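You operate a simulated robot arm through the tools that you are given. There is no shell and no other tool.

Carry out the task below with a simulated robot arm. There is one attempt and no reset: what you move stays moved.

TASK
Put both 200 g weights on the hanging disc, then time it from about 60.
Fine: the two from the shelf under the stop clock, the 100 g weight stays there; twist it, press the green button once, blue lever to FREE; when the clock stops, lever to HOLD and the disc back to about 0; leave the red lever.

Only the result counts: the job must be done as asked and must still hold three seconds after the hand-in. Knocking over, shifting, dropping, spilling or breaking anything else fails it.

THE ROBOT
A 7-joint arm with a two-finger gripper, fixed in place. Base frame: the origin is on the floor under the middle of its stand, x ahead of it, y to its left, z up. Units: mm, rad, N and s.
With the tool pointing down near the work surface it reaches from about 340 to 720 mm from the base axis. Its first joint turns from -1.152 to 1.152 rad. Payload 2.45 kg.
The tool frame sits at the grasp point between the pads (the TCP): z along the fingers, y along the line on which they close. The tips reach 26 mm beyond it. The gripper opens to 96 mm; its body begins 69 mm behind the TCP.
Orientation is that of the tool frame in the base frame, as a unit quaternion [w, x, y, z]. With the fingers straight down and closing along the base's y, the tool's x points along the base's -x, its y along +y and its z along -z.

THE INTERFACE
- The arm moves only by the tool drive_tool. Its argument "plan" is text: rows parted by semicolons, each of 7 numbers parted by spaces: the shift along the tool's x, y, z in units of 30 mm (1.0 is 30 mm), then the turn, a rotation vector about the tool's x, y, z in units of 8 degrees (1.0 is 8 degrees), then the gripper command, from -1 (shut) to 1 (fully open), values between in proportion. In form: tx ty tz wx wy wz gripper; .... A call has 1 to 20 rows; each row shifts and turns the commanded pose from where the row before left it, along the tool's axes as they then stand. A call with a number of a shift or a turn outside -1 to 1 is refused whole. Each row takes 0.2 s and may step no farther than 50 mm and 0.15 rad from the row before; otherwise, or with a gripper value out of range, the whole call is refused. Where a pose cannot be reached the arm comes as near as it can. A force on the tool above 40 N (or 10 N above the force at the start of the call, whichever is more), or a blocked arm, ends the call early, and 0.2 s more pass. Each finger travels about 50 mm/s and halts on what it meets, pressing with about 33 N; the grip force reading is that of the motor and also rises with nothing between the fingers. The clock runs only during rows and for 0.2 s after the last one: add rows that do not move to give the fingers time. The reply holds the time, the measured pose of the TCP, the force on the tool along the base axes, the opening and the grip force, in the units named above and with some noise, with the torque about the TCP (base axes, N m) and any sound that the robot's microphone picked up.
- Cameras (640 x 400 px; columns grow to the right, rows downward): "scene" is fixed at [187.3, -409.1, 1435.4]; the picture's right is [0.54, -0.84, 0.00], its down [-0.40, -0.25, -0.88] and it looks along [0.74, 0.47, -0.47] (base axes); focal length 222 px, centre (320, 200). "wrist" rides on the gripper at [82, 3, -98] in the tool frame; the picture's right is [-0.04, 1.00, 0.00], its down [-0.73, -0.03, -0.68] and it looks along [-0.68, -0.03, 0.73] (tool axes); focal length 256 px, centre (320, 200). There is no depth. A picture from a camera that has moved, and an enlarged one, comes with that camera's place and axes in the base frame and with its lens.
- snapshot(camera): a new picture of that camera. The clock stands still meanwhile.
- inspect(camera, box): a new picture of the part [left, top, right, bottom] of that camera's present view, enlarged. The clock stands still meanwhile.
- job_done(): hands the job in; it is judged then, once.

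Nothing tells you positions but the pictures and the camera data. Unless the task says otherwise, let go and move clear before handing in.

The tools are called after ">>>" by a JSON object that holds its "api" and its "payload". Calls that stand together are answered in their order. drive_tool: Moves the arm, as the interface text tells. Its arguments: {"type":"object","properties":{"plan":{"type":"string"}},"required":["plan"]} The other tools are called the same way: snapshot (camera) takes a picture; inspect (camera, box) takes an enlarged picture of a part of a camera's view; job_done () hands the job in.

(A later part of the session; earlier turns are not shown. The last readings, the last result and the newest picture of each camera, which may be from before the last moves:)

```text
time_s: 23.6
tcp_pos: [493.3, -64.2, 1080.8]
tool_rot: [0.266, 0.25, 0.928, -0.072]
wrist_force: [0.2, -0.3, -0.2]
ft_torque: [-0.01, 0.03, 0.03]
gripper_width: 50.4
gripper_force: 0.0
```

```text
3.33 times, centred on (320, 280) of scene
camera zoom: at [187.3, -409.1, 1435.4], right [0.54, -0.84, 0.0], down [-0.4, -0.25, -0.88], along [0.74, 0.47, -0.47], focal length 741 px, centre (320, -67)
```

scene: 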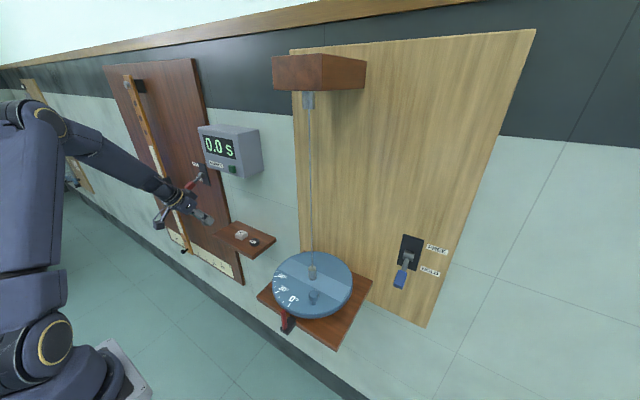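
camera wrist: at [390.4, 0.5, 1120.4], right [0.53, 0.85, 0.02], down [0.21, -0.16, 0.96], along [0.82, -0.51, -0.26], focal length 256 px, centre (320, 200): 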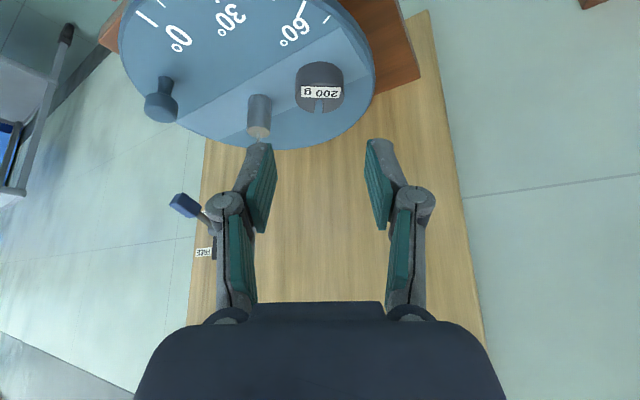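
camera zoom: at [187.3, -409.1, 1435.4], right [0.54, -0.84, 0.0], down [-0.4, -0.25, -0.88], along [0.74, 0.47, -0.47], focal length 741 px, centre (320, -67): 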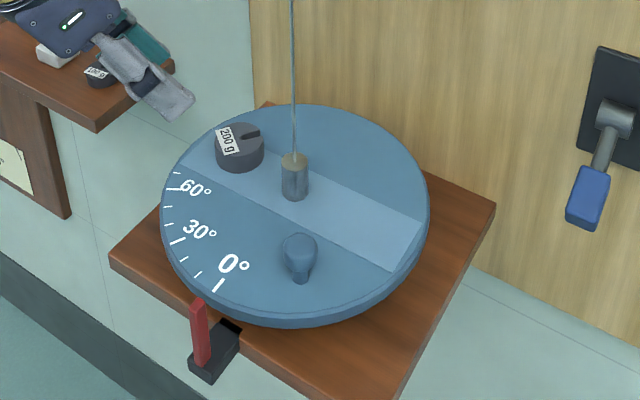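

The dark weight sits well on the band to the left of the hub. I'll zoom in once more to fix the hub position relative to it.

>>> {"api": "inspect", "payload": {"camera": "wrist", "box": [110, 0, 390, 160]}}

```text
2.29 times, centred on (250, 80) of wrist
camera zoom: at [390.4, 0.5, 1120.4], right [0.53, 0.85, 0.02], down [0.21, -0.16, 0.96], along [0.82, -0.51, -0.26], focal length 585 px, centre (480, 474)
```

zoom: 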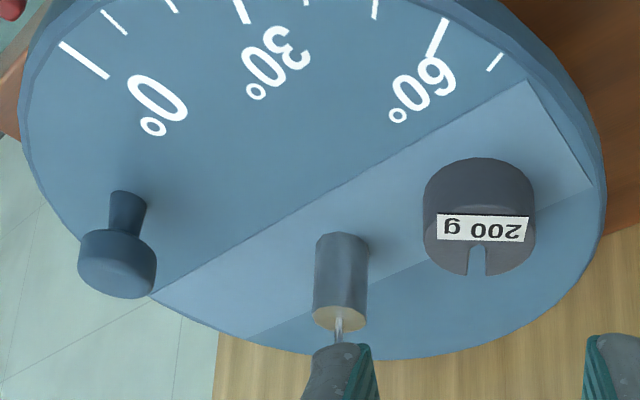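

The fit now gives a disc centre of about (543, -159) and a surface at z≈959, so the mirror spot for the block is about (540, -222). I'll back off, return the yaw to zero and go for the white 200 g block.

>>> {"api": "drive_tool", "payload": {"plan": "0.838 0.21 -0.655 0 0 0 0.2;0.838 0.21 -0.655 0 0 0 0.2;0.838 0.21 -0.655 0 0 0 0.2;0 0 0 -0.497 0 -0.795 0.2;0 0 0 -0.497 0 -0.795 0.2;0 0 0 -0.497 0 -0.795 0.2;0 0 0 -0.497 0 -0.795 0.2;-0.25 0.99 0.72 0 0 0 0.2;-0.25 0.99 0.72 0 0 0 0.2;-0.25 0.99 0.72 0 0 0 0.2;-0.25 0.99 0.72 0 0 0 0.2;-0.25 0.99 0.72 0 0 0 0.2;-0.25 0.99 0.72 0 0 0 0.2;-0.25 0.99 0.72 0 0 0 0.2;-0.25 0.99 0.72 0 0 0 0.2;0 0 0 0 0 0 0.2"}}

>>> {"api": "snapshot", "payload": {"camera": "wrist"}}

>>> {"api": "inspect", "payload": {"camera": "scene", "box": [170, 180, 290, 270]}}

```text
time_s: 27.0
tcp_pos: [564.1, 237.6, 974.2]
tool_rot: [0.276, 0.0, 0.961, 0.0]
wrist_force: [0.5, 0.2, 0.5]
ft_torque: [-0.03, 0.01, -0.02]
gripper_width: 57.6
gripper_force: 0.0
```

```text
taken
camera wrist: at [443.3, 242.5, 1014.9], right [0.03, 1.0, 0.02], down [0.26, -0.03, 0.96], along [0.96, -0.03, -0.26], focal length 256 px, centre (320, 200)
```

wrist: 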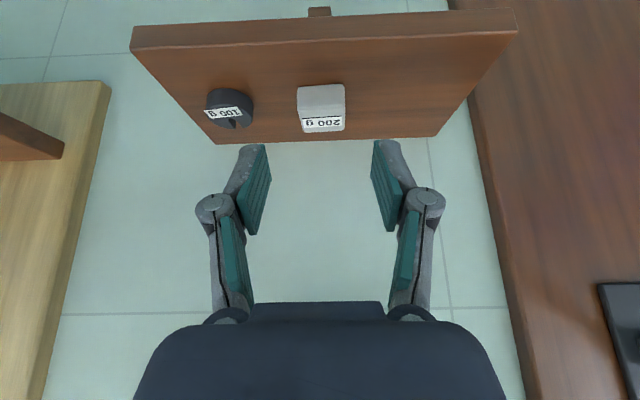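

```text
4.44 times, centred on (230, 225) of scene
camera zoom: at [187.3, -409.1, 1435.4], right [0.54, -0.84, 0.0], down [-0.4, -0.25, -0.88], along [0.74, 0.47, -0.47], focal length 988 px, centre (720, 89)
```

zoom: 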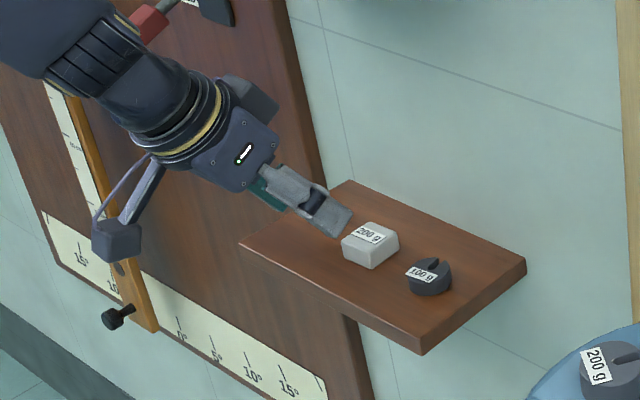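

>>> {"api": "inspect", "payload": {"camera": "wrist", "box": [180, 60, 420, 210]}}

```text
2.67 times, centred on (300, 135) of wrist
camera zoom: at [443.3, 242.5, 1014.9], right [0.03, 1.0, 0.02], down [0.26, -0.03, 0.96], along [0.96, -0.03, -0.26], focal length 683 px, centre (373, 373)
```

zoom: 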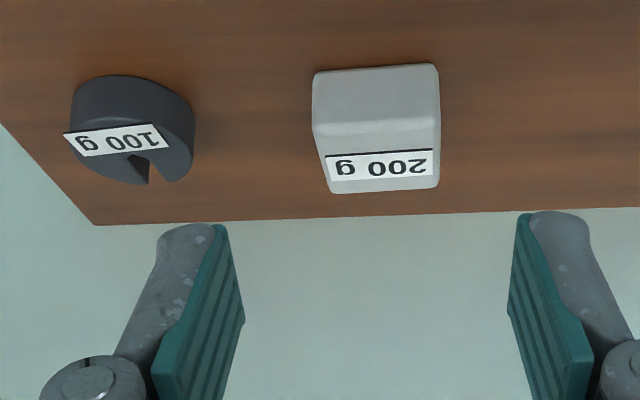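

The block is at about (627, 241), square to the fingers, with top near z≈900. I'll narrow the opening to 52 mm for clearance to the 100 g weight, then advance most of the way.

>>> {"api": "drive_tool", "payload": {"plan": "-0.1 0.057 0.3 0 0 0 0.08;-0.05 0.056 0.7 0 0 0 0.08;-0.05 0 0.7 0 0 0 0.08;0 0 0 0 0 0 0.08"}}

>>> {"api": "inspect", "payload": {"camera": "wrist", "box": [160, 40, 480, 240]}}

>>> {"api": "inspect", "payload": {"camera": "scene", "box": [190, 200, 290, 260]}}

```text
time_s: 28.0
tcp_pos: [594.4, 239.3, 935.4]
tool_rot: [0.275, 0.0, 0.961, 0.0]
wrist_force: [0.4, -0.3, -0.8]
ft_torque: [0.03, 0.03, -0.04]
gripper_width: 51.7
gripper_force: 0.1
```

```text
2.00 times, centred on (320, 140) of wrist
camera zoom: at [473.7, 244.2, 975.6], right [0.03, 1.0, 0.02], down [0.26, -0.03, 0.96], along [0.96, -0.03, -0.26], focal length 512 px, centre (320, 320)
```

zoom: 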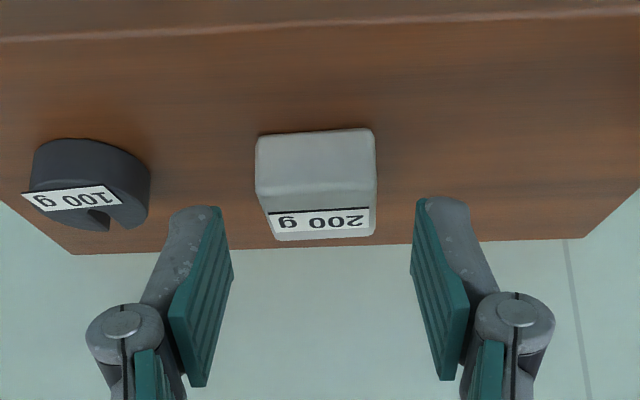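

```text
6.40 times, centred on (240, 230) of scene
camera zoom: at [187.3, -409.1, 1435.4], right [0.54, -0.84, 0.0], down [-0.4, -0.25, -0.88], along [0.74, 0.47, -0.47], focal length 1423 px, centre (832, 8)
```

zoom: 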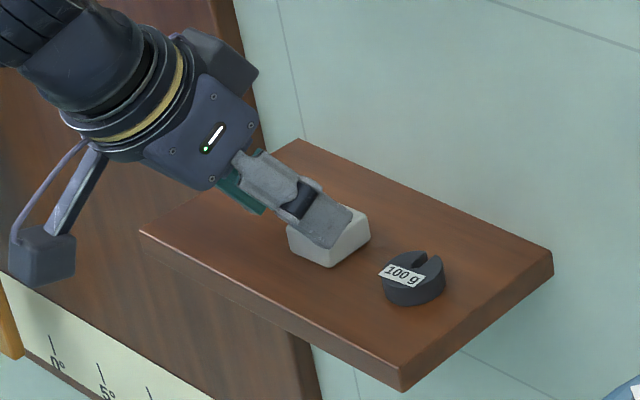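

>>> {"api": "drive_tool", "payload": {"plan": "-0.067 0.02 0.57 0 0 0 0.08;-0.067 0.02 0.57 0 0 0 0.08;0 0 0 0 0 0 0.08"}}

>>> {"api": "inspect", "payload": {"camera": "wrist", "box": [160, 40, 480, 240]}}

>>> {"api": "inspect", "payload": {"camera": "scene", "box": [190, 200, 290, 260]}}

```text
time_s: 28.8
tcp_pos: [618.5, 241.5, 906.7]
tool_rot: [0.276, 0.001, 0.961, -0.001]
wrist_force: [0.1, -0.1, 1.2]
ft_torque: [-0.02, 0.01, -0.01]
gripper_width: 51.8
gripper_force: 0.0
```

```text
2.00 times, centred on (320, 140) of wrist
camera zoom: at [496.7, 246.0, 948.0], right [0.04, 1.0, 0.02], down [0.26, -0.03, 0.96], along [0.96, -0.03, -0.26], focal length 512 px, centre (320, 320)
```

zoom: 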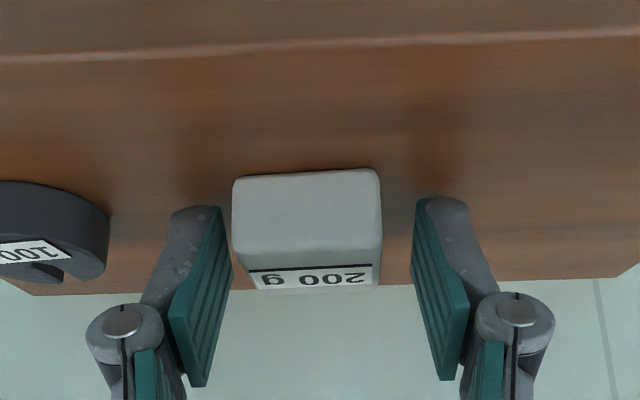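

```text
6.40 times, centred on (240, 230) of scene
camera zoom: at [187.3, -409.1, 1435.4], right [0.54, -0.84, 0.0], down [-0.4, -0.25, -0.88], along [0.74, 0.47, -0.47], focal length 1423 px, centre (832, 8)
```

zoom: 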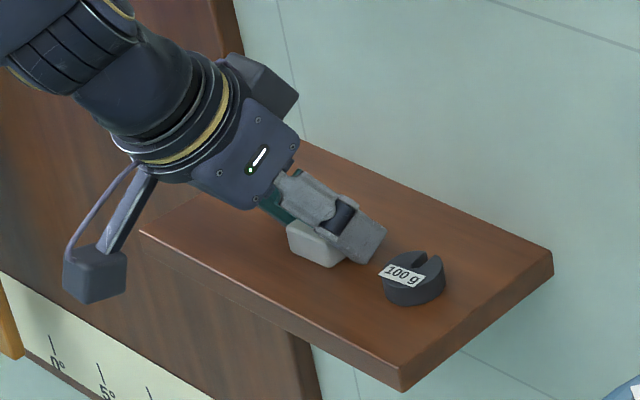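

The block sits about 2–3 mm to the right between the fingers. I'll shift slightly and close.

>>> {"api": "drive_tool", "payload": {"plan": "0 -0.085 0 0 0 0 0.08;0 0 0 0 0 0 0.08;0 0 0 0 0 0 -0.1;0 0 0 0 0 0 -0.3;0 0 0 0 0 0 -0.6;0 0 0 0 0 0 -0.6"}}

>>> {"api": "inspect", "payload": {"camera": "wrist", "box": [160, 40, 480, 240]}}

```text
time_s: 30.2
tcp_pos: [619.3, 238.8, 907.6]
tool_rot: [0.277, 0.001, 0.961, 0.001]
wrist_force: [-0.2, -1.4, 9.3]
ft_torque: [-0.16, -0.15, -0.01]
gripper_width: 35.3
gripper_force: 33.4
```

```text
2.00 times, centred on (320, 140) of wrist
camera zoom: at [496.8, 243.5, 948.6], right [0.03, 1.0, 0.02], down [0.26, -0.03, 0.96], along [0.96, -0.03, -0.26], focal length 512 px, centre (320, 320)
```

zoom: 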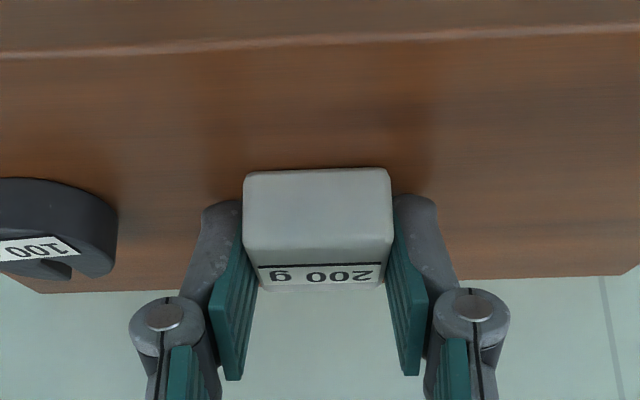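

The block is gripped at 35 mm. Lifting straight up, then backing away.

>>> {"api": "drive_tool", "payload": {"plan": "-0.353 0 -0.565 0 0 0 -0.6;-0.353 0 -0.565 0 0 0 -0.6;0.449 0 -0.899 0 0 0 -0.6;0.449 0 -0.899 0 0 0 -0.6;0.449 0 -0.899 0 0 0 -0.6;0 0 0 0 0 0 -0.6"}}

>>> {"api": "snapshot", "payload": {"camera": "wrist"}}

>>> {"api": "inspect", "payload": {"camera": "scene", "box": [150, 150, 310, 270]}}

```text
time_s: 31.6
tcp_pos: [539.0, 237.7, 995.1]
tool_rot: [0.276, 0.001, 0.961, 0.0]
wrist_force: [0.3, -0.4, -1.9]
ft_torque: [0.0, 0.01, 0.02]
gripper_width: 35.5
gripper_force: 32.4
```

```text
taken
camera wrist: at [419.3, 243.1, 1035.1], right [0.04, 1.0, 0.02], down [0.26, -0.03, 0.96], along [0.96, -0.03, -0.26], focal length 256 px, centre (320, 200)
```

wrist: 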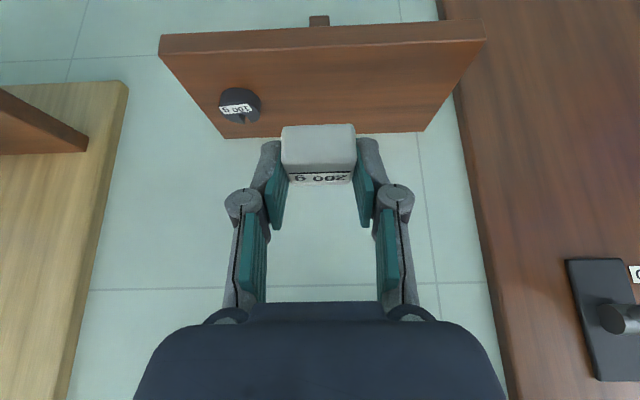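

```text
3.33 times, centred on (230, 210) of scene
camera zoom: at [187.3, -409.1, 1435.4], right [0.54, -0.84, 0.0], down [-0.4, -0.25, -0.88], along [0.74, 0.47, -0.47], focal length 741 px, centre (620, 167)
```

zoom: 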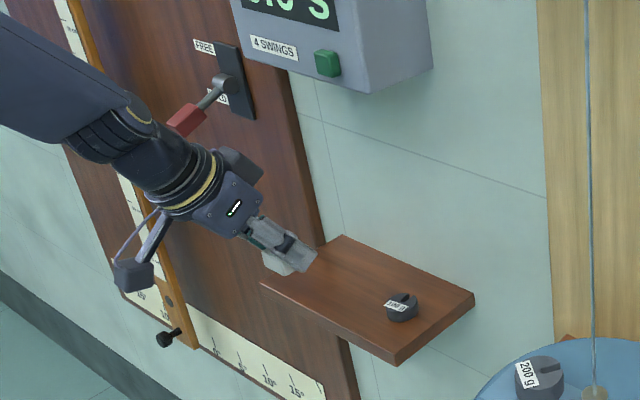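

The block is held well and the 100 g weight is untouched. Carrying the block to the right of the disc, high above it.

>>> {"api": "drive_tool", "payload": {"plan": "0.1145 -0.978 -0.268 0 0 0 -0.6;0.1145 -0.978 -0.268 0 0 0 -0.6;0.1145 -0.978 -0.268 0 0 0 -0.6;0.1145 -0.978 -0.268 0 0 0 -0.6;0.1145 -0.978 -0.268 0 0 0 -0.6;0.1145 -0.978 -0.268 0 0 0 -0.6;0.1145 -0.978 -0.268 0 0 0 -0.6;0.1145 -0.978 -0.268 0 0 0 -0.6;0.1145 -0.978 -0.268 0 0 0 -0.6;0.1145 -0.978 -0.268 0 0 0 -0.6;0.1145 -0.978 -0.268 0 0 0 -0.6;0.1145 -0.978 -0.268 0 0 0 -0.6;0.1145 -0.978 -0.268 0 0 0 -0.6;0.1145 -0.978 -0.268 0 0 0 -0.6;0.1145 -0.978 -0.268 0 0 0 -0.6;0.1145 -0.978 -0.268 0 0 0 -0.6;0.1145 -0.978 -0.268 0 0 0 -0.6;0 0 0 0 0 0 -0.6"}}

>>> {"api": "snapshot", "payload": {"camera": "wrist"}}

>>> {"api": "snapshot", "payload": {"camera": "scene"}}

```text
time_s: 35.4
tcp_pos: [417.7, -259.5, 1078.7]
tool_rot: [0.275, 0.0, 0.961, 0.0]
wrist_force: [0.2, 0.0, -2.6]
ft_torque: [0.0, -0.01, 0.0]
gripper_width: 35.6
gripper_force: 33.0
```

```text
taken
camera wrist: at [296.8, -254.9, 1119.1], right [0.03, 1.0, 0.02], down [0.26, -0.03, 0.96], along [0.96, -0.03, -0.26], focal length 256 px, centre (320, 200)
```

wrist: 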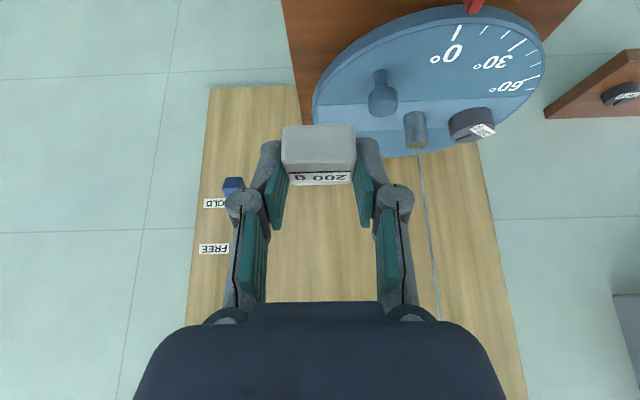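

```text
taken
```

scene: 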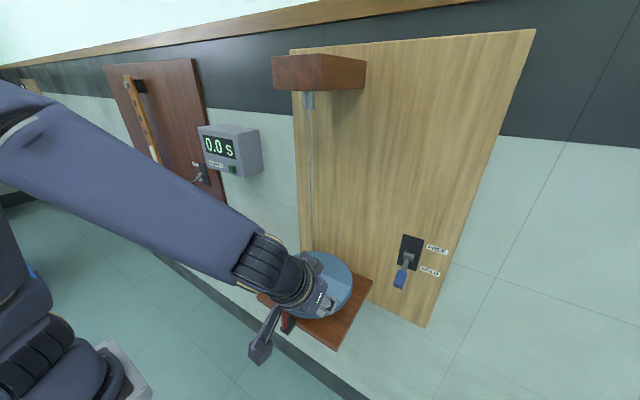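

The block is ready in front of the disc's right side. I'll yaw 30° the other way so the hand comes in from the right, away from the wire and knob.

>>> {"api": "drive_tool", "payload": {"plan": "0 0 0 -0.497 0 -0.795 -0.6;0 0 0 -0.497 0 -0.795 -0.6;0 0 0 -0.497 0 -0.795 -0.6;0 0 0 -0.497 0 -0.795 -0.6;0 0 0 0 0 0 -0.6"}}

>>> {"api": "snapshot", "payload": {"camera": "wrist"}}

>>> {"api": "inspect", "payload": {"camera": "scene", "box": [200, 180, 420, 370]}}

```text
time_s: 36.6
tcp_pos: [418.5, -258.4, 1079.2]
tool_rot: [0.266, -0.249, 0.928, 0.071]
wrist_force: [0.8, -0.2, -2.7]
ft_torque: [0.0, -0.02, -0.02]
gripper_width: 35.5
gripper_force: 33.1
```

```text
taken
camera wrist: at [312.1, -315.5, 1119.5], right [-0.47, 0.88, 0.02], down [0.24, 0.11, 0.96], along [0.85, 0.46, -0.26], focal length 256 px, centre (320, 200)
```

wrist: 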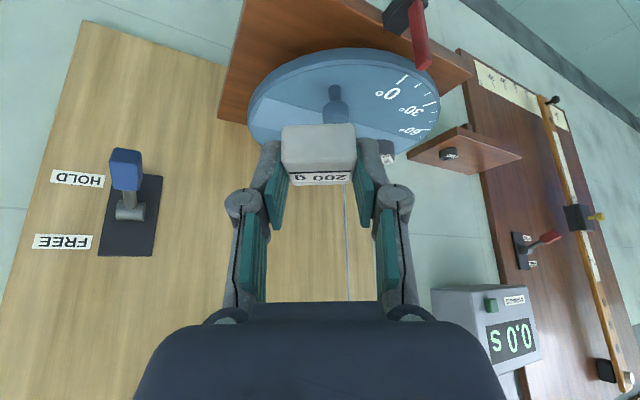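

```text
2.11 times, centred on (310, 275) of scene
camera zoom: at [187.3, -409.1, 1435.4], right [0.54, -0.84, 0.0], down [-0.4, -0.25, -0.88], along [0.74, 0.47, -0.47], focal length 468 px, centre (341, 42)
```

zoom: 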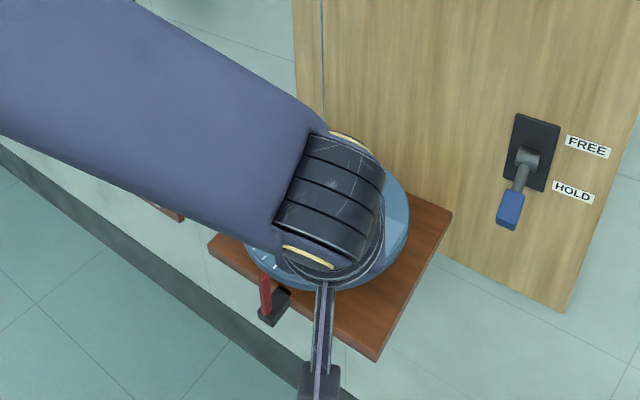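

The way in from the right looks clear. I'll move forward at this height first, then descend.

>>> {"api": "drive_tool", "payload": {"plan": "-0.818 -0.244 0.511 0 0 0 -0.6;-0.818 -0.244 0.511 0 0 0 -0.6;-0.818 -0.244 0.511 0 0 0 -0.6;-0.818 -0.244 0.511 0 0 0 -0.6;0 0 0 0 0 0 -0.6"}}

>>> {"api": "snapshot", "payload": {"camera": "wrist"}}

>>> {"api": "inspect", "payload": {"camera": "scene", "box": [220, 140, 420, 340]}}

```text
time_s: 37.8
tcp_pos: [533.3, -225.6, 1079.2]
tool_rot: [0.266, -0.248, 0.929, 0.072]
wrist_force: [-0.5, 0.3, -1.2]
ft_torque: [-0.03, 0.0, -0.01]
gripper_width: 35.6
gripper_force: 33.1
```

```text
taken
camera wrist: at [426.1, -282.2, 1120.1], right [-0.47, 0.88, 0.02], down [0.24, 0.11, 0.96], along [0.85, 0.46, -0.26], focal length 256 px, centre (320, 200)
```

wrist: 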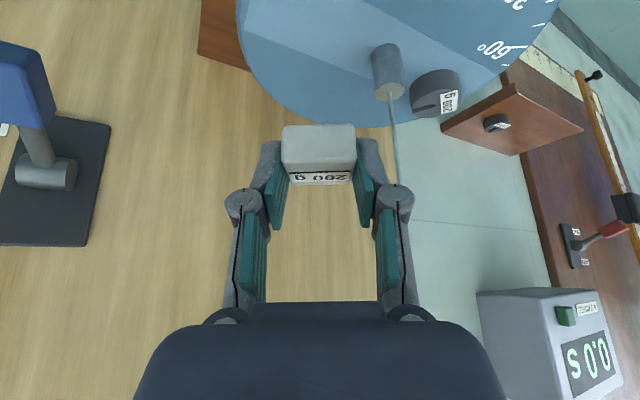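

```text
2.00 times, centred on (320, 240) of scene
camera zoom: at [187.3, -409.1, 1435.4], right [0.54, -0.84, 0.0], down [-0.4, -0.25, -0.88], along [0.74, 0.47, -0.47], focal length 445 px, centre (320, 120)
```

zoom: 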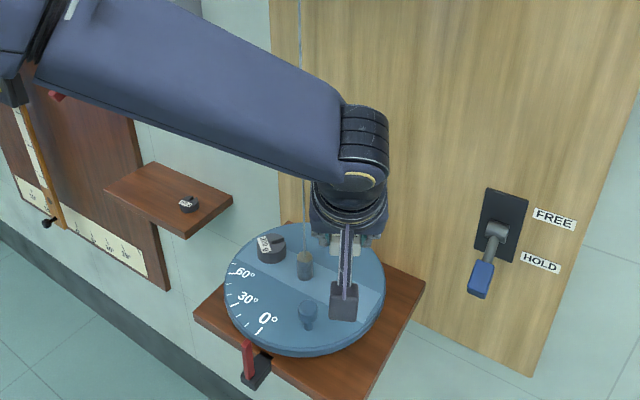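

The hub fits (543.5, -159), so the block will be opposite the dark weight. I'll lower it vertically to just above the disc.

>>> {"api": "drive_tool", "payload": {"plan": "0.465 0 0.744 0 0 0 -0.6;0.465 0 0.744 0 0 0 -0.6;0.44 0 0.7 0 0 0 -0.6;0 0 0 0 0 0 -0.6"}}

>>> {"api": "snapshot", "payload": {"camera": "wrist"}}

>>> {"api": "inspect", "payload": {"camera": "scene", "box": [250, 220, 390, 340]}}

```text
time_s: 38.8
tcp_pos: [531.9, -227.2, 1002.0]
tool_rot: [0.266, -0.248, 0.929, 0.071]
wrist_force: [-0.3, 1.0, -1.3]
ft_torque: [-0.03, 0.04, 0.0]
gripper_width: 35.4
gripper_force: 32.5
```

```text
taken
camera wrist: at [426.0, -283.0, 1042.7], right [-0.47, 0.88, 0.02], down [0.24, 0.11, 0.96], along [0.85, 0.46, -0.26], focal length 256 px, centre (320, 200)
```

wrist: 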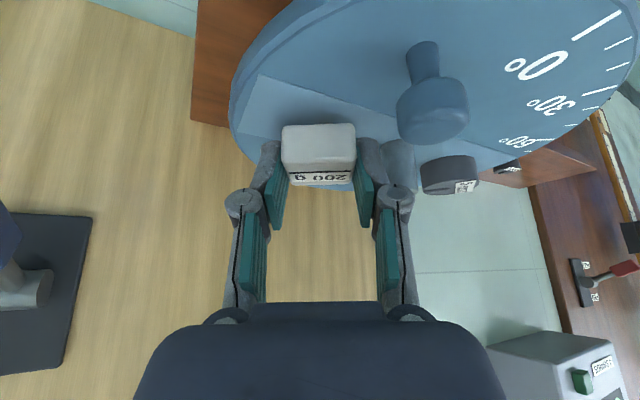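

```text
3.33 times, centred on (320, 280) of scene
camera zoom: at [187.3, -409.1, 1435.4], right [0.54, -0.84, 0.0], down [-0.4, -0.25, -0.88], along [0.74, 0.47, -0.47], focal length 741 px, centre (320, -67)
```

zoom: 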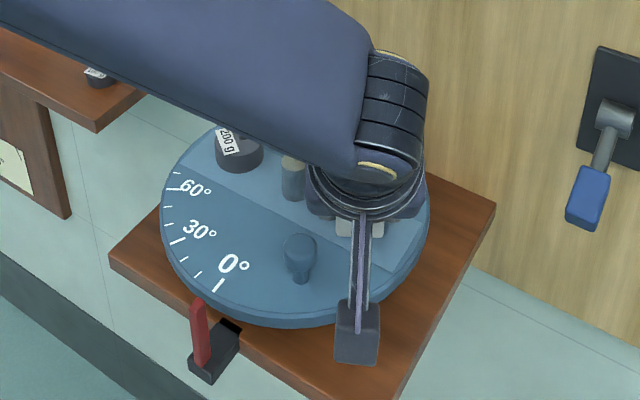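

>>> {"api": "drive_tool", "payload": {"plan": "0.1 0 0.16 0 0 0 -0.6;0.08 0 0.128 0 0 0 -0.6;0 0 0 0 0 0 -0.6"}}

>>> {"api": "inspect", "payload": {"camera": "wrist", "box": [200, 40, 500, 230]}}

```text
time_s: 39.6
tcp_pos: [532.9, -225.6, 991.4]
tool_rot: [0.266, -0.248, 0.929, 0.071]
wrist_force: [0.7, 0.1, -1.1]
ft_torque: [0.0, 0.03, -0.03]
gripper_width: 35.3
gripper_force: 33.5
```

```text
2.11 times, centred on (350, 135) of wrist
camera zoom: at [425.7, -282.6, 1031.9], right [-0.47, 0.88, 0.02], down [0.24, 0.11, 0.96], along [0.85, 0.46, -0.26], focal length 539 px, centre (257, 337)
```

zoom: 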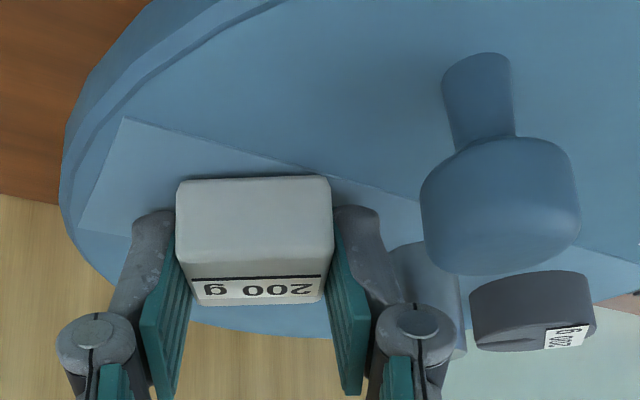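

>>> {"api": "drive_tool", "payload": {"plan": "0.035 0 0.057 0 0 0 -0.6;0.018 0 0.028 0 0 0 -0.6;0 0 0 0 0 0 -0.6"}}

```text
time_s: 40.4
tcp_pos: [533.4, -226.1, 989.6]
tool_rot: [0.266, -0.248, 0.929, 0.071]
wrist_force: [-0.9, -0.3, 0.4]
ft_torque: [0.07, 0.01, 0.01]
gripper_width: 35.6
gripper_force: 33.5
```

>>> {"api": "drive_tool", "payload": {"plan": "0.018 0 0.028 0 0 0 -0.6;0 0 0 0 0 0 -0.6"}}

>>> {"api": "inspect", "payload": {"camera": "wrist", "box": [200, 40, 500, 230]}}

```text
time_s: 41.0
tcp_pos: [532.2, -225.0, 987.9]
tool_rot: [0.267, -0.248, 0.928, 0.071]
wrist_force: [-2.9, 1.5, 13.5]
ft_torque: [0.31, -0.22, 0.12]
gripper_width: 35.4
gripper_force: 32.9
```

```text
2.11 times, centred on (350, 135) of wrist
camera zoom: at [426.1, -282.8, 1029.1], right [-0.47, 0.88, 0.02], down [0.24, 0.11, 0.96], along [0.85, 0.46, -0.26], focal length 539 px, centre (257, 337)
```

zoom: 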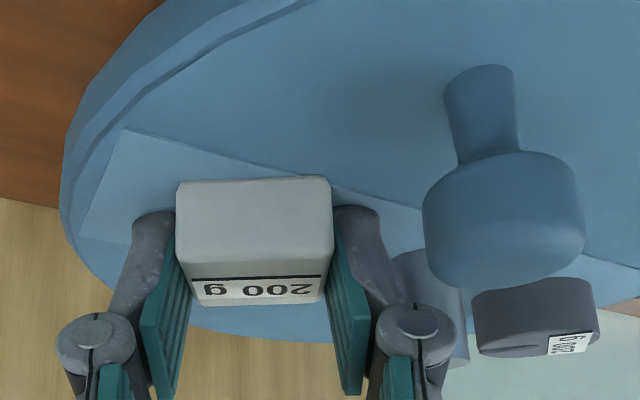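

Contact at about 13 N. I'll ease up a touch and open slightly.

>>> {"api": "drive_tool", "payload": {"plan": "-0.014 0 -0.022 0 0 0 -0.6;0 0 0 0 0 0 -0.22;0 0 0 0 0 0 -0.12;0 0 0 0 0 0 -0.04;0 0 0 0 0 0 -0.04"}}

>>> {"api": "inspect", "payload": {"camera": "wrist", "box": [200, 40, 500, 230]}}

```text
time_s: 42.2
tcp_pos: [531.9, -227.5, 988.8]
tool_rot: [0.267, -0.248, 0.929, 0.071]
wrist_force: [0.2, 0.4, 0.5]
ft_torque: [-0.01, 0.0, 0.0]
gripper_width: 46.1
gripper_force: 0.0
```

```text
2.11 times, centred on (350, 135) of wrist
camera zoom: at [425.8, -282.8, 1029.2], right [-0.47, 0.88, 0.02], down [0.24, 0.11, 0.96], along [0.85, 0.46, -0.26], focal length 539 px, centre (257, 337)
```

zoom: 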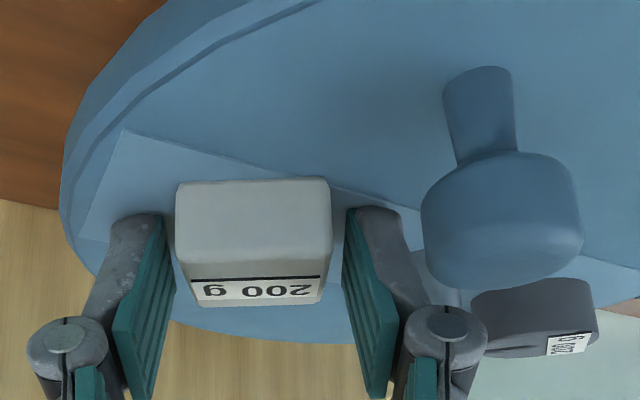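

The block is released. Backing out along the finger direction and checking both weights.

>>> {"api": "drive_tool", "payload": {"plan": "0 0 -0.5 0 0 0 -0.04;0 0 -1 0 0 0 -0.04;0 0 -1 0 0 0 -0.04;0 0 -1 0 0 0 -0.04;0 0 -0.5 0 0 0 -0.04;0 0 0 0 0 0 -0.04"}}

>>> {"api": "snapshot", "payload": {"camera": "wrist"}}

>>> {"api": "inspect", "payload": {"camera": "scene", "box": [250, 220, 390, 340]}}

```text
time_s: 43.6
tcp_pos: [478.8, -257.1, 1090.6]
tool_rot: [0.266, -0.249, 0.928, 0.071]
wrist_force: [-0.2, -0.3, -0.2]
ft_torque: [0.03, 0.01, 0.02]
gripper_width: 46.0
gripper_force: 0.1
```

```text
taken
camera wrist: at [371.3, -314.4, 1130.7], right [-0.47, 0.88, 0.02], down [0.24, 0.11, 0.96], along [0.85, 0.46, -0.26], focal length 256 px, centre (320, 200)
```

wrist: 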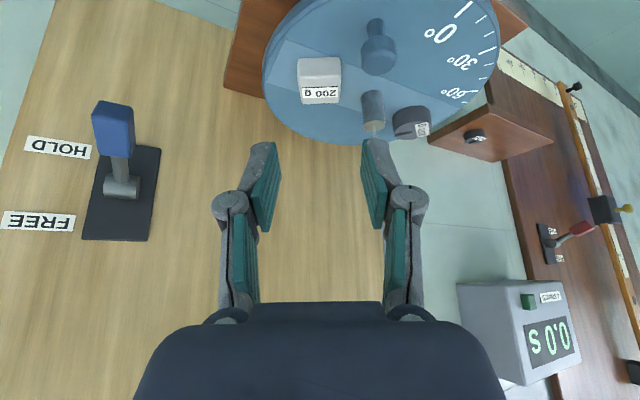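

```text
3.33 times, centred on (320, 280) of scene
camera zoom: at [187.3, -409.1, 1435.4], right [0.54, -0.84, 0.0], down [-0.4, -0.25, -0.88], along [0.74, 0.47, -0.47], focal length 741 px, centre (320, -67)
```

zoom: 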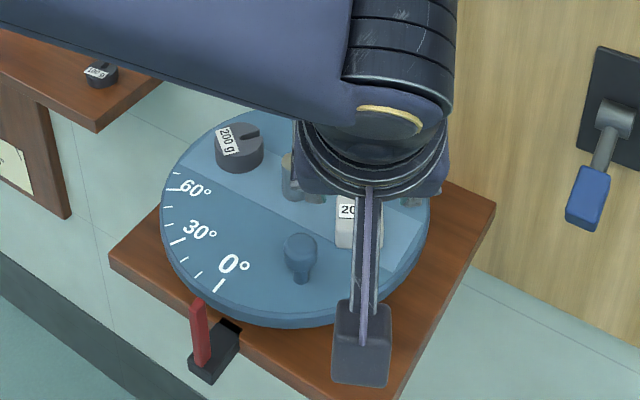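

Both 200 g weights are on the disc, one on each side of the hub. Next is twisting the disc by its knob, about 60° counter-clockwise seen from above, so that 60° comes to the pointer. Before choosing the grip I'll check up here whether a larger yaw is reachable.

>>> {"api": "drive_tool", "payload": {"plan": "0.5 0 -0.8 0 0 0 -0.04;0.5 0 -0.8 0 0 0 -0.04;0 0 0 -0.497 0 -0.795 -0.04;0 0 0 -0.497 0 -0.795 -0.04;0 0 0 -0.497 0 -0.795 -0.04;0 0 0 -0.497 0 -0.795 -0.04;0 0 0 0 0 0 -0.04"}}

>>> {"api": "snapshot", "payload": {"camera": "scene"}}

>>> {"api": "snapshot", "payload": {"camera": "wrist"}}

```text
time_s: 45.2
tcp_pos: [434.1, -283.4, 1114.3]
tool_rot: [0.238, -0.482, 0.832, 0.139]
wrist_force: [-1.0, 0.3, 0.2]
ft_torque: [0.02, -0.01, 0.03]
gripper_width: 46.3
gripper_force: 0.2
```

```text
taken
```

scene: 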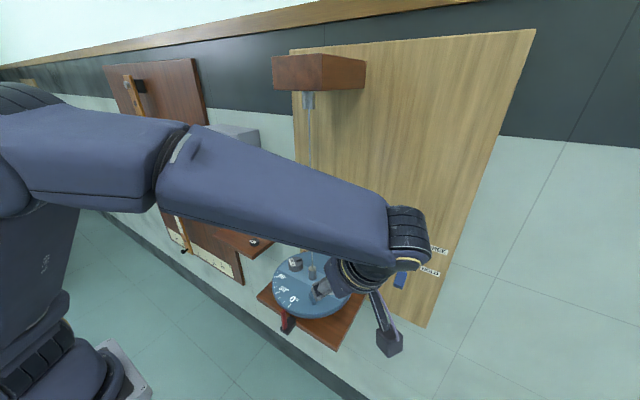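

```text
taken
camera wrist: at [370.3, -385.7, 1155.5], right [-0.85, 0.53, 0.02], down [0.16, 0.21, 0.96], along [0.5, 0.82, -0.26], focal length 256 px, centre (320, 200)
```

wrist: 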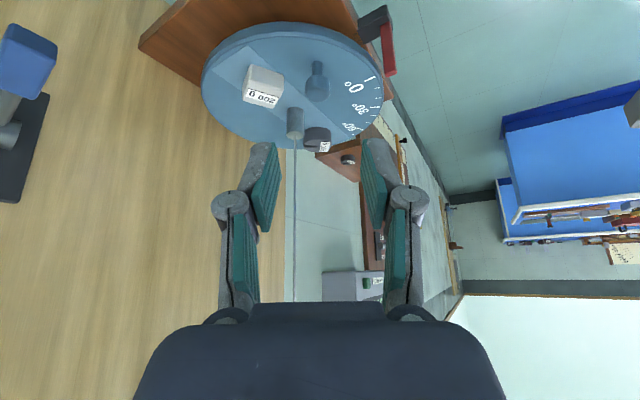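

A yaw of 60° is reachable, so I can grip the knob at yaw 0 and rotate the hand rigidly with the disc by 60°. I'll zoom in for the knob position.

>>> {"api": "inspect", "payload": {"camera": "wrist", "box": [190, 10, 400, 160]}}

>>> {"api": "inspect", "payload": {"camera": "scene", "box": [250, 230, 380, 340]}}

```text
2.67 times, centred on (295, 85) of wrist
camera zoom: at [370.3, -385.7, 1155.5], right [-0.85, 0.53, 0.02], down [0.16, 0.21, 0.96], along [0.5, 0.82, -0.26], focal length 683 px, centre (387, 507)
```

zoom: 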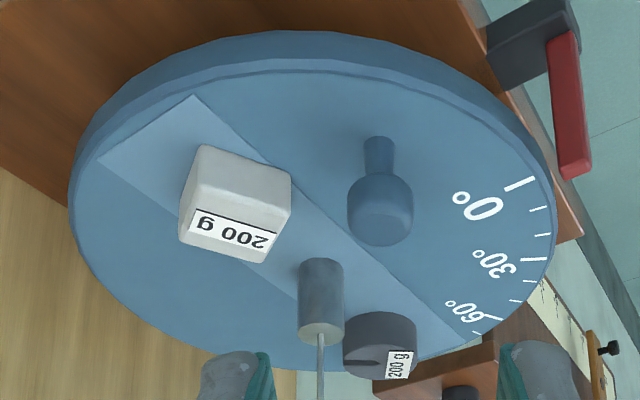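

```text
3.64 times, centred on (315, 285) of scene
camera zoom: at [187.3, -409.1, 1435.4], right [0.54, -0.84, 0.0], down [-0.4, -0.25, -0.88], along [0.74, 0.47, -0.47], focal length 808 px, centre (338, -109)
```

zoom: 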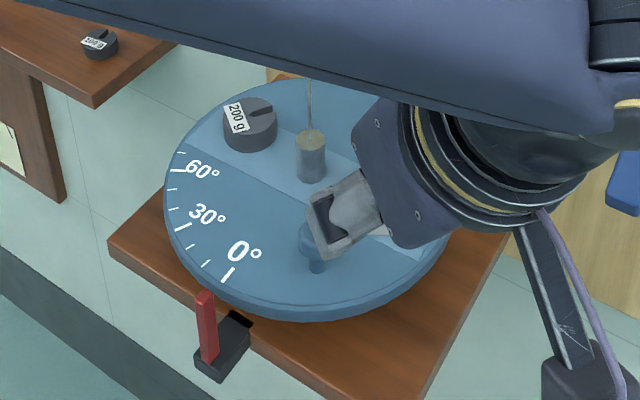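

The knob is at about (481, -206) with its head centre at z≈988 and about 25 mm across, at radius 78 from the hub. I'll return to yaw 0 and come in front of the knob.

>>> {"api": "drive_tool", "payload": {"plan": "0 0 0 0.497 0 0.795 -0.04;0 0 0 0.497 0 0.795 -0.04;0 0 0 0.497 0 0.795 -0.04;0 0 0 0.497 0 0.795 -0.04;0 0 0 0.497 0 0.795 -0.04;0 0 0 0.497 0 0.795 -0.04;0 0 0 0.497 0 0.795 -0.04;0 0 0 0.497 0 0.795 -0.04;0.306 0.86 0.53 0 0 0 -0.04;0.306 0.86 0.53 0 0 0 -0.04;0.306 0.86 0.53 0 0 0 -0.04;0 0 0 0 0 0 -0.04"}}

>>> {"api": "snapshot", "payload": {"camera": "wrist"}}

>>> {"api": "inspect", "payload": {"camera": "scene", "box": [250, 230, 380, 340]}}

```text
time_s: 47.8
tcp_pos: [436.5, -207.3, 1060.7]
tool_rot: [0.276, 0.0, 0.961, 0.0]
wrist_force: [-0.5, -0.3, -0.1]
ft_torque: [-0.01, 0.03, 0.01]
gripper_width: 46.0
gripper_force: 0.1
```

```text
taken
camera wrist: at [314.8, -203.2, 1100.7], right [0.03, 1.0, 0.02], down [0.26, -0.03, 0.96], along [0.96, -0.03, -0.26], focal length 256 px, centre (320, 200)
```

wrist: 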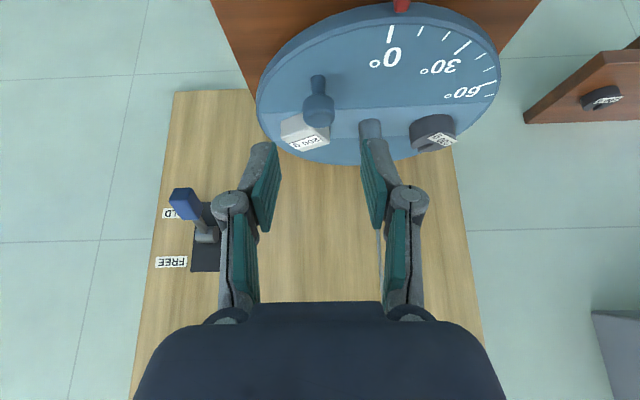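

```text
3.64 times, centred on (315, 285) of scene
camera zoom: at [187.3, -409.1, 1435.4], right [0.54, -0.84, 0.0], down [-0.4, -0.25, -0.88], along [0.74, 0.47, -0.47], focal length 808 px, centre (338, -109)
```

zoom: 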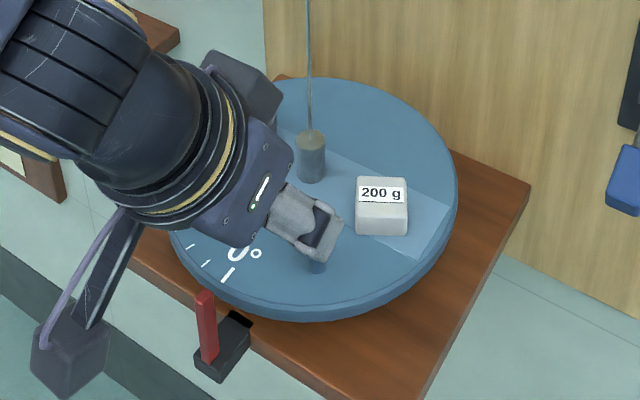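

>>> {"api": "drive_tool", "payload": {"plan": "0 0 0.8 0 0 0 -0.04;0 0 0.8 0 0 0 -0.04;0 0 0 0 0 0 -0.04"}}

>>> {"api": "inspect", "payload": {"camera": "wrist", "box": [180, 40, 460, 230]}}

>>> {"api": "inspect", "payload": {"camera": "scene", "box": [260, 240, 370, 330]}}

```text
time_s: 48.6
tcp_pos: [461.5, -207.0, 1020.1]
tool_rot: [0.276, 0.0, 0.961, 0.0]
wrist_force: [-0.6, -0.5, -0.8]
ft_torque: [0.01, 0.0, 0.01]
gripper_width: 46.0
gripper_force: 0.1
```

```text
2.11 times, centred on (320, 135) of wrist
camera zoom: at [340.2, -203.5, 1060.1], right [0.03, 1.0, 0.02], down [0.26, -0.03, 0.96], along [0.96, -0.03, -0.26], focal length 539 px, centre (320, 337)
```

zoom: 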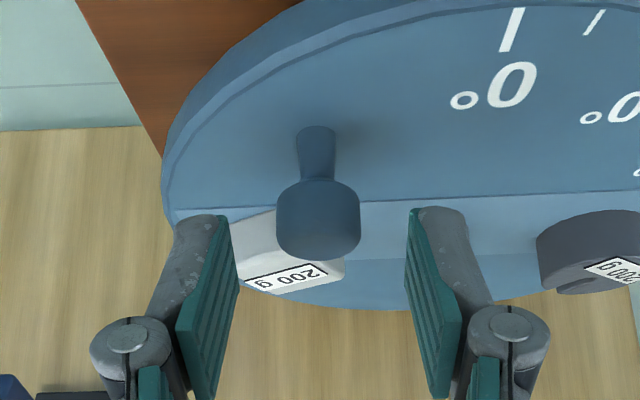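

```text
4.44 times, centred on (315, 285) of scene
camera zoom: at [187.3, -409.1, 1435.4], right [0.54, -0.84, 0.0], down [-0.4, -0.25, -0.88], along [0.74, 0.47, -0.47], focal length 988 px, centre (342, -178)
```

zoom: 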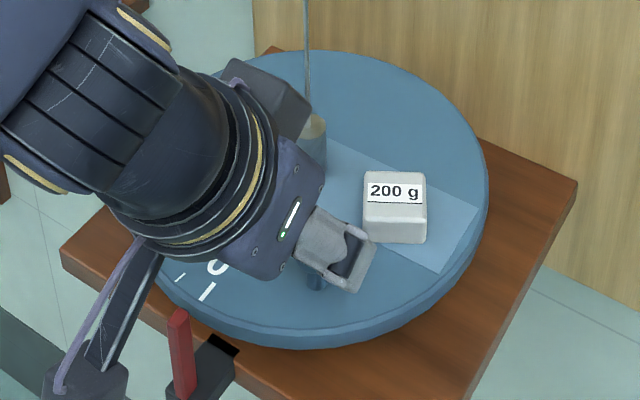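

>>> {"api": "drive_tool", "payload": {"plan": "0.015 0 0.385 0 0 0 -0.04;0.015 0 0.385 0 0 0 -0.04;0 0 0 0 0 0 -0.04"}}

>>> {"api": "inspect", "payload": {"camera": "wrist", "box": [180, 40, 460, 230]}}

```text
time_s: 49.4
tcp_pos: [473.6, -206.8, 998.6]
tool_rot: [0.275, 0.0, 0.961, 0.001]
wrist_force: [-0.3, 0.0, -0.5]
ft_torque: [0.02, 0.0, -0.01]
gripper_width: 45.8
gripper_force: 0.0
```

```text
2.11 times, centred on (320, 135) of wrist
camera zoom: at [351.8, -202.6, 1039.5], right [0.03, 1.0, 0.02], down [0.26, -0.03, 0.96], along [0.96, -0.03, -0.26], focal length 539 px, centre (320, 337)
```

zoom: 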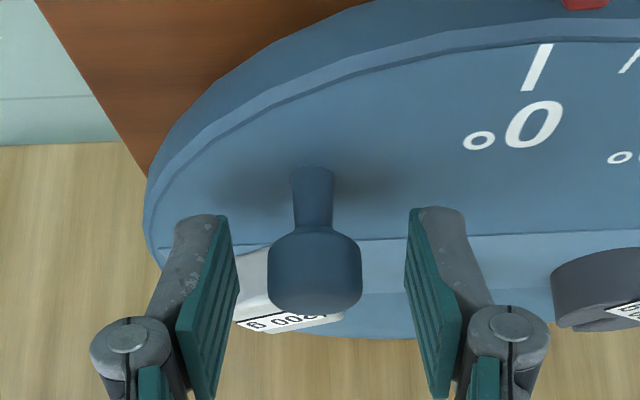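

The knob is centred between the fingers. Closing on it.

>>> {"api": "drive_tool", "payload": {"plan": "0 0 0 0 0 0 -0.3;0 0 0 0 0 0 -0.45;0 0 0 0 0 0 -0.7;0 0 0 0 0 0 -0.7"}}

>>> {"api": "inspect", "payload": {"camera": "wrist", "box": [180, 40, 460, 230]}}

>>> {"api": "inspect", "payload": {"camera": "scene", "box": [260, 240, 370, 330]}}

```text
time_s: 50.4
tcp_pos: [473.7, -207.8, 999.5]
tool_rot: [0.276, 0.001, 0.961, -0.001]
wrist_force: [-2.4, -4.0, -0.7]
ft_torque: [-0.08, 0.05, -0.12]
gripper_width: 22.9
gripper_force: 42.4
```

```text
2.11 times, centred on (320, 135) of wrist
camera zoom: at [351.4, -203.2, 1039.7], right [0.04, 1.0, 0.02], down [0.26, -0.03, 0.96], along [0.96, -0.03, -0.26], focal length 539 px, centre (320, 337)
```

zoom: 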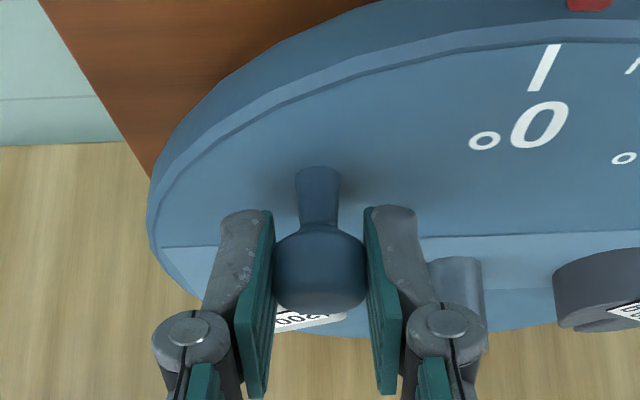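

```text
4.44 times, centred on (315, 285) of scene
camera zoom: at [187.2, -409.2, 1435.4], right [0.54, -0.84, 0.0], down [-0.4, -0.25, -0.88], along [0.74, 0.47, -0.47], focal length 988 px, centre (342, -178)
```

zoom: 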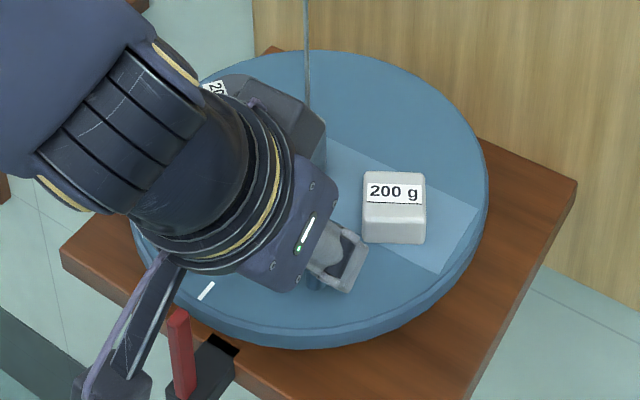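

The knob is held. I'll rotate hand and disc together about the hub, starting with 15° to see how it behaves.

>>> {"api": "drive_tool", "payload": {"plan": "-0.1263 -0.1967 0.0789 -0.33125 0 -0.53 -0.7;-0.1263 -0.1967 0.0789 -0.33125 0 -0.53 -0.7;-0.1263 -0.1967 0.0789 -0.33125 0 -0.53 -0.7;0 0 0 0 0 0 -0.7"}}

>>> {"api": "snapshot", "payload": {"camera": "wrist"}}

>>> {"api": "inspect", "payload": {"camera": "scene", "box": [250, 230, 380, 340]}}

```text
time_s: 51.4
tcp_pos: [486.3, -223.8, 1000.0]
tool_rot: [0.273, -0.125, 0.953, 0.036]
wrist_force: [-3.2, -12.5, -10.2]
ft_torque: [-0.14, 0.0, -0.39]
gripper_width: 22.7
gripper_force: 44.8
```

```text
taken
camera wrist: at [368.7, -250.8, 1039.8], right [-0.22, 0.97, 0.02], down [0.26, 0.04, 0.96], along [0.94, 0.22, -0.26], focal length 256 px, centre (320, 200)
```

wrist: 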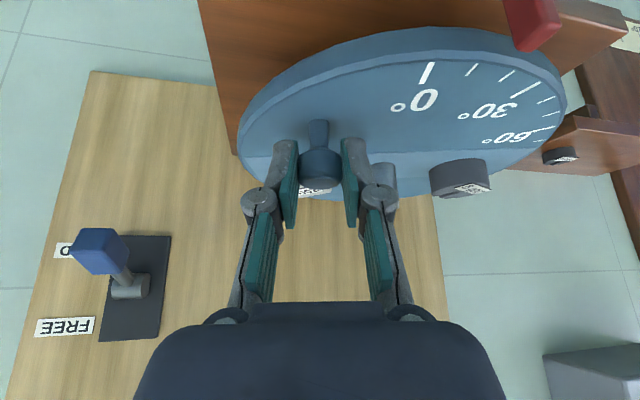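

```text
3.64 times, centred on (315, 285) of scene
camera zoom: at [187.4, -409.5, 1435.3], right [0.54, -0.84, 0.0], down [-0.4, -0.25, -0.88], along [0.74, 0.47, -0.47], focal length 808 px, centre (338, -109)
```

zoom: 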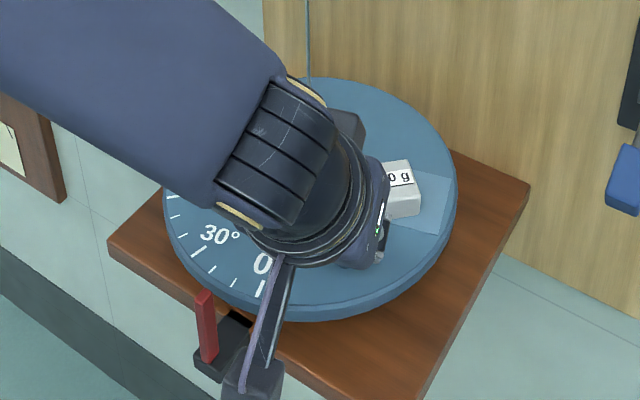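

The disc turned about 15° with the hand and forces are modest. Continuing in further steps.

>>> {"api": "drive_tool", "payload": {"plan": "-0.1263 -0.1967 0.0789 -0.33125 0 -0.53 -0.7;-0.1263 -0.1967 0.0789 -0.33125 0 -0.53 -0.7;-0.1263 -0.1967 0.0789 -0.33125 0 -0.53 -0.7;0 0 0 0 0 0 -0.7"}}

>>> {"api": "snapshot", "payload": {"camera": "wrist"}}

>>> {"api": "inspect", "payload": {"camera": "scene", "box": [250, 230, 380, 340]}}

```text
time_s: 52.4
tcp_pos: [506.0, -235.1, 998.3]
tool_rot: [0.266, -0.249, 0.929, 0.07]
wrist_force: [-8.5, -15.2, -6.1]
ft_torque: [-0.47, 0.4, 0.04]
gripper_width: 22.8
gripper_force: 44.8
```

```text
taken
camera wrist: at [398.5, -292.7, 1039.8], right [-0.47, 0.88, 0.02], down [0.24, 0.11, 0.96], along [0.85, 0.46, -0.26], focal length 256 px, centre (320, 200)
```

wrist: 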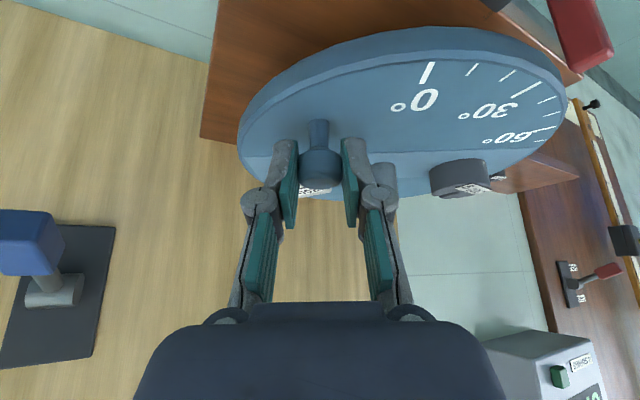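

```text
3.64 times, centred on (315, 285) of scene
camera zoom: at [187.2, -409.6, 1435.3], right [0.54, -0.84, 0.0], down [-0.4, -0.25, -0.88], along [0.74, 0.47, -0.47], focal length 808 px, centre (338, -109)
```

zoom: 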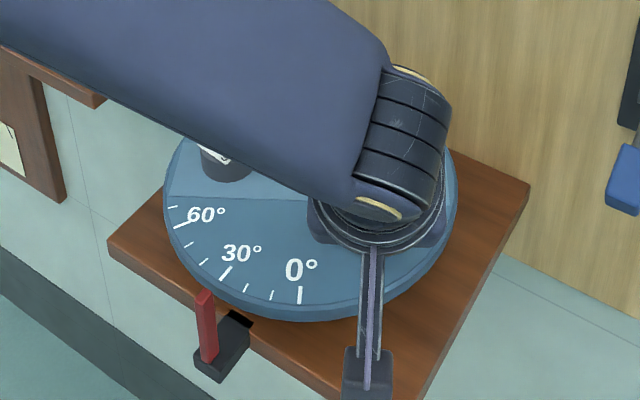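

The disc is at about 30° and tracks well. There is a mild outward pull at the knob, so I'll widen the arc slightly and continue.

>>> {"api": "drive_tool", "payload": {"plan": "-0.111 -0.209 0.069 -0.33125 0 -0.53 -0.7;-0.111 -0.209 0.069 -0.33125 0 -0.53 -0.7;-0.111 -0.209 0.069 -0.33125 0 -0.53 -0.7;0 0 0 0 0 0 -0.7"}}

>>> {"api": "inspect", "payload": {"camera": "scene", "box": [250, 230, 380, 340]}}

>>> {"api": "snapshot", "payload": {"camera": "wrist"}}

```text
time_s: 53.4
tcp_pos: [527.1, -243.5, 999.2]
tool_rot: [0.256, -0.368, 0.888, 0.104]
wrist_force: [-1.9, -11.5, 3.1]
ft_torque: [-0.36, 0.21, 0.0]
gripper_width: 22.8
gripper_force: 44.5
```

```text
3.64 times, centred on (315, 285) of scene
camera zoom: at [187.2, -409.4, 1435.4], right [0.54, -0.84, 0.0], down [-0.4, -0.25, -0.88], along [0.74, 0.47, -0.47], focal length 808 px, centre (338, -109)
```

zoom: 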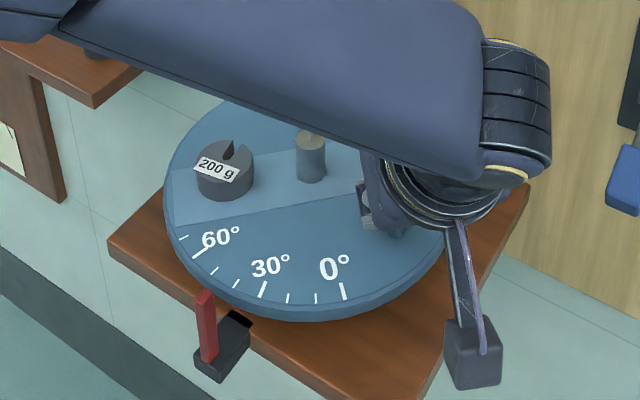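

```text
taken
camera wrist: at [439.3, -325.9, 1039.5], right [-0.68, 0.73, 0.02], down [0.2, 0.17, 0.96], along [0.7, 0.66, -0.26], focal length 256 px, centre (320, 200)
```

wrist: 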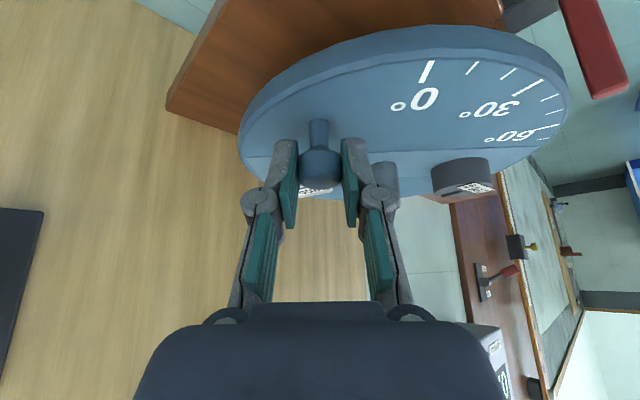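

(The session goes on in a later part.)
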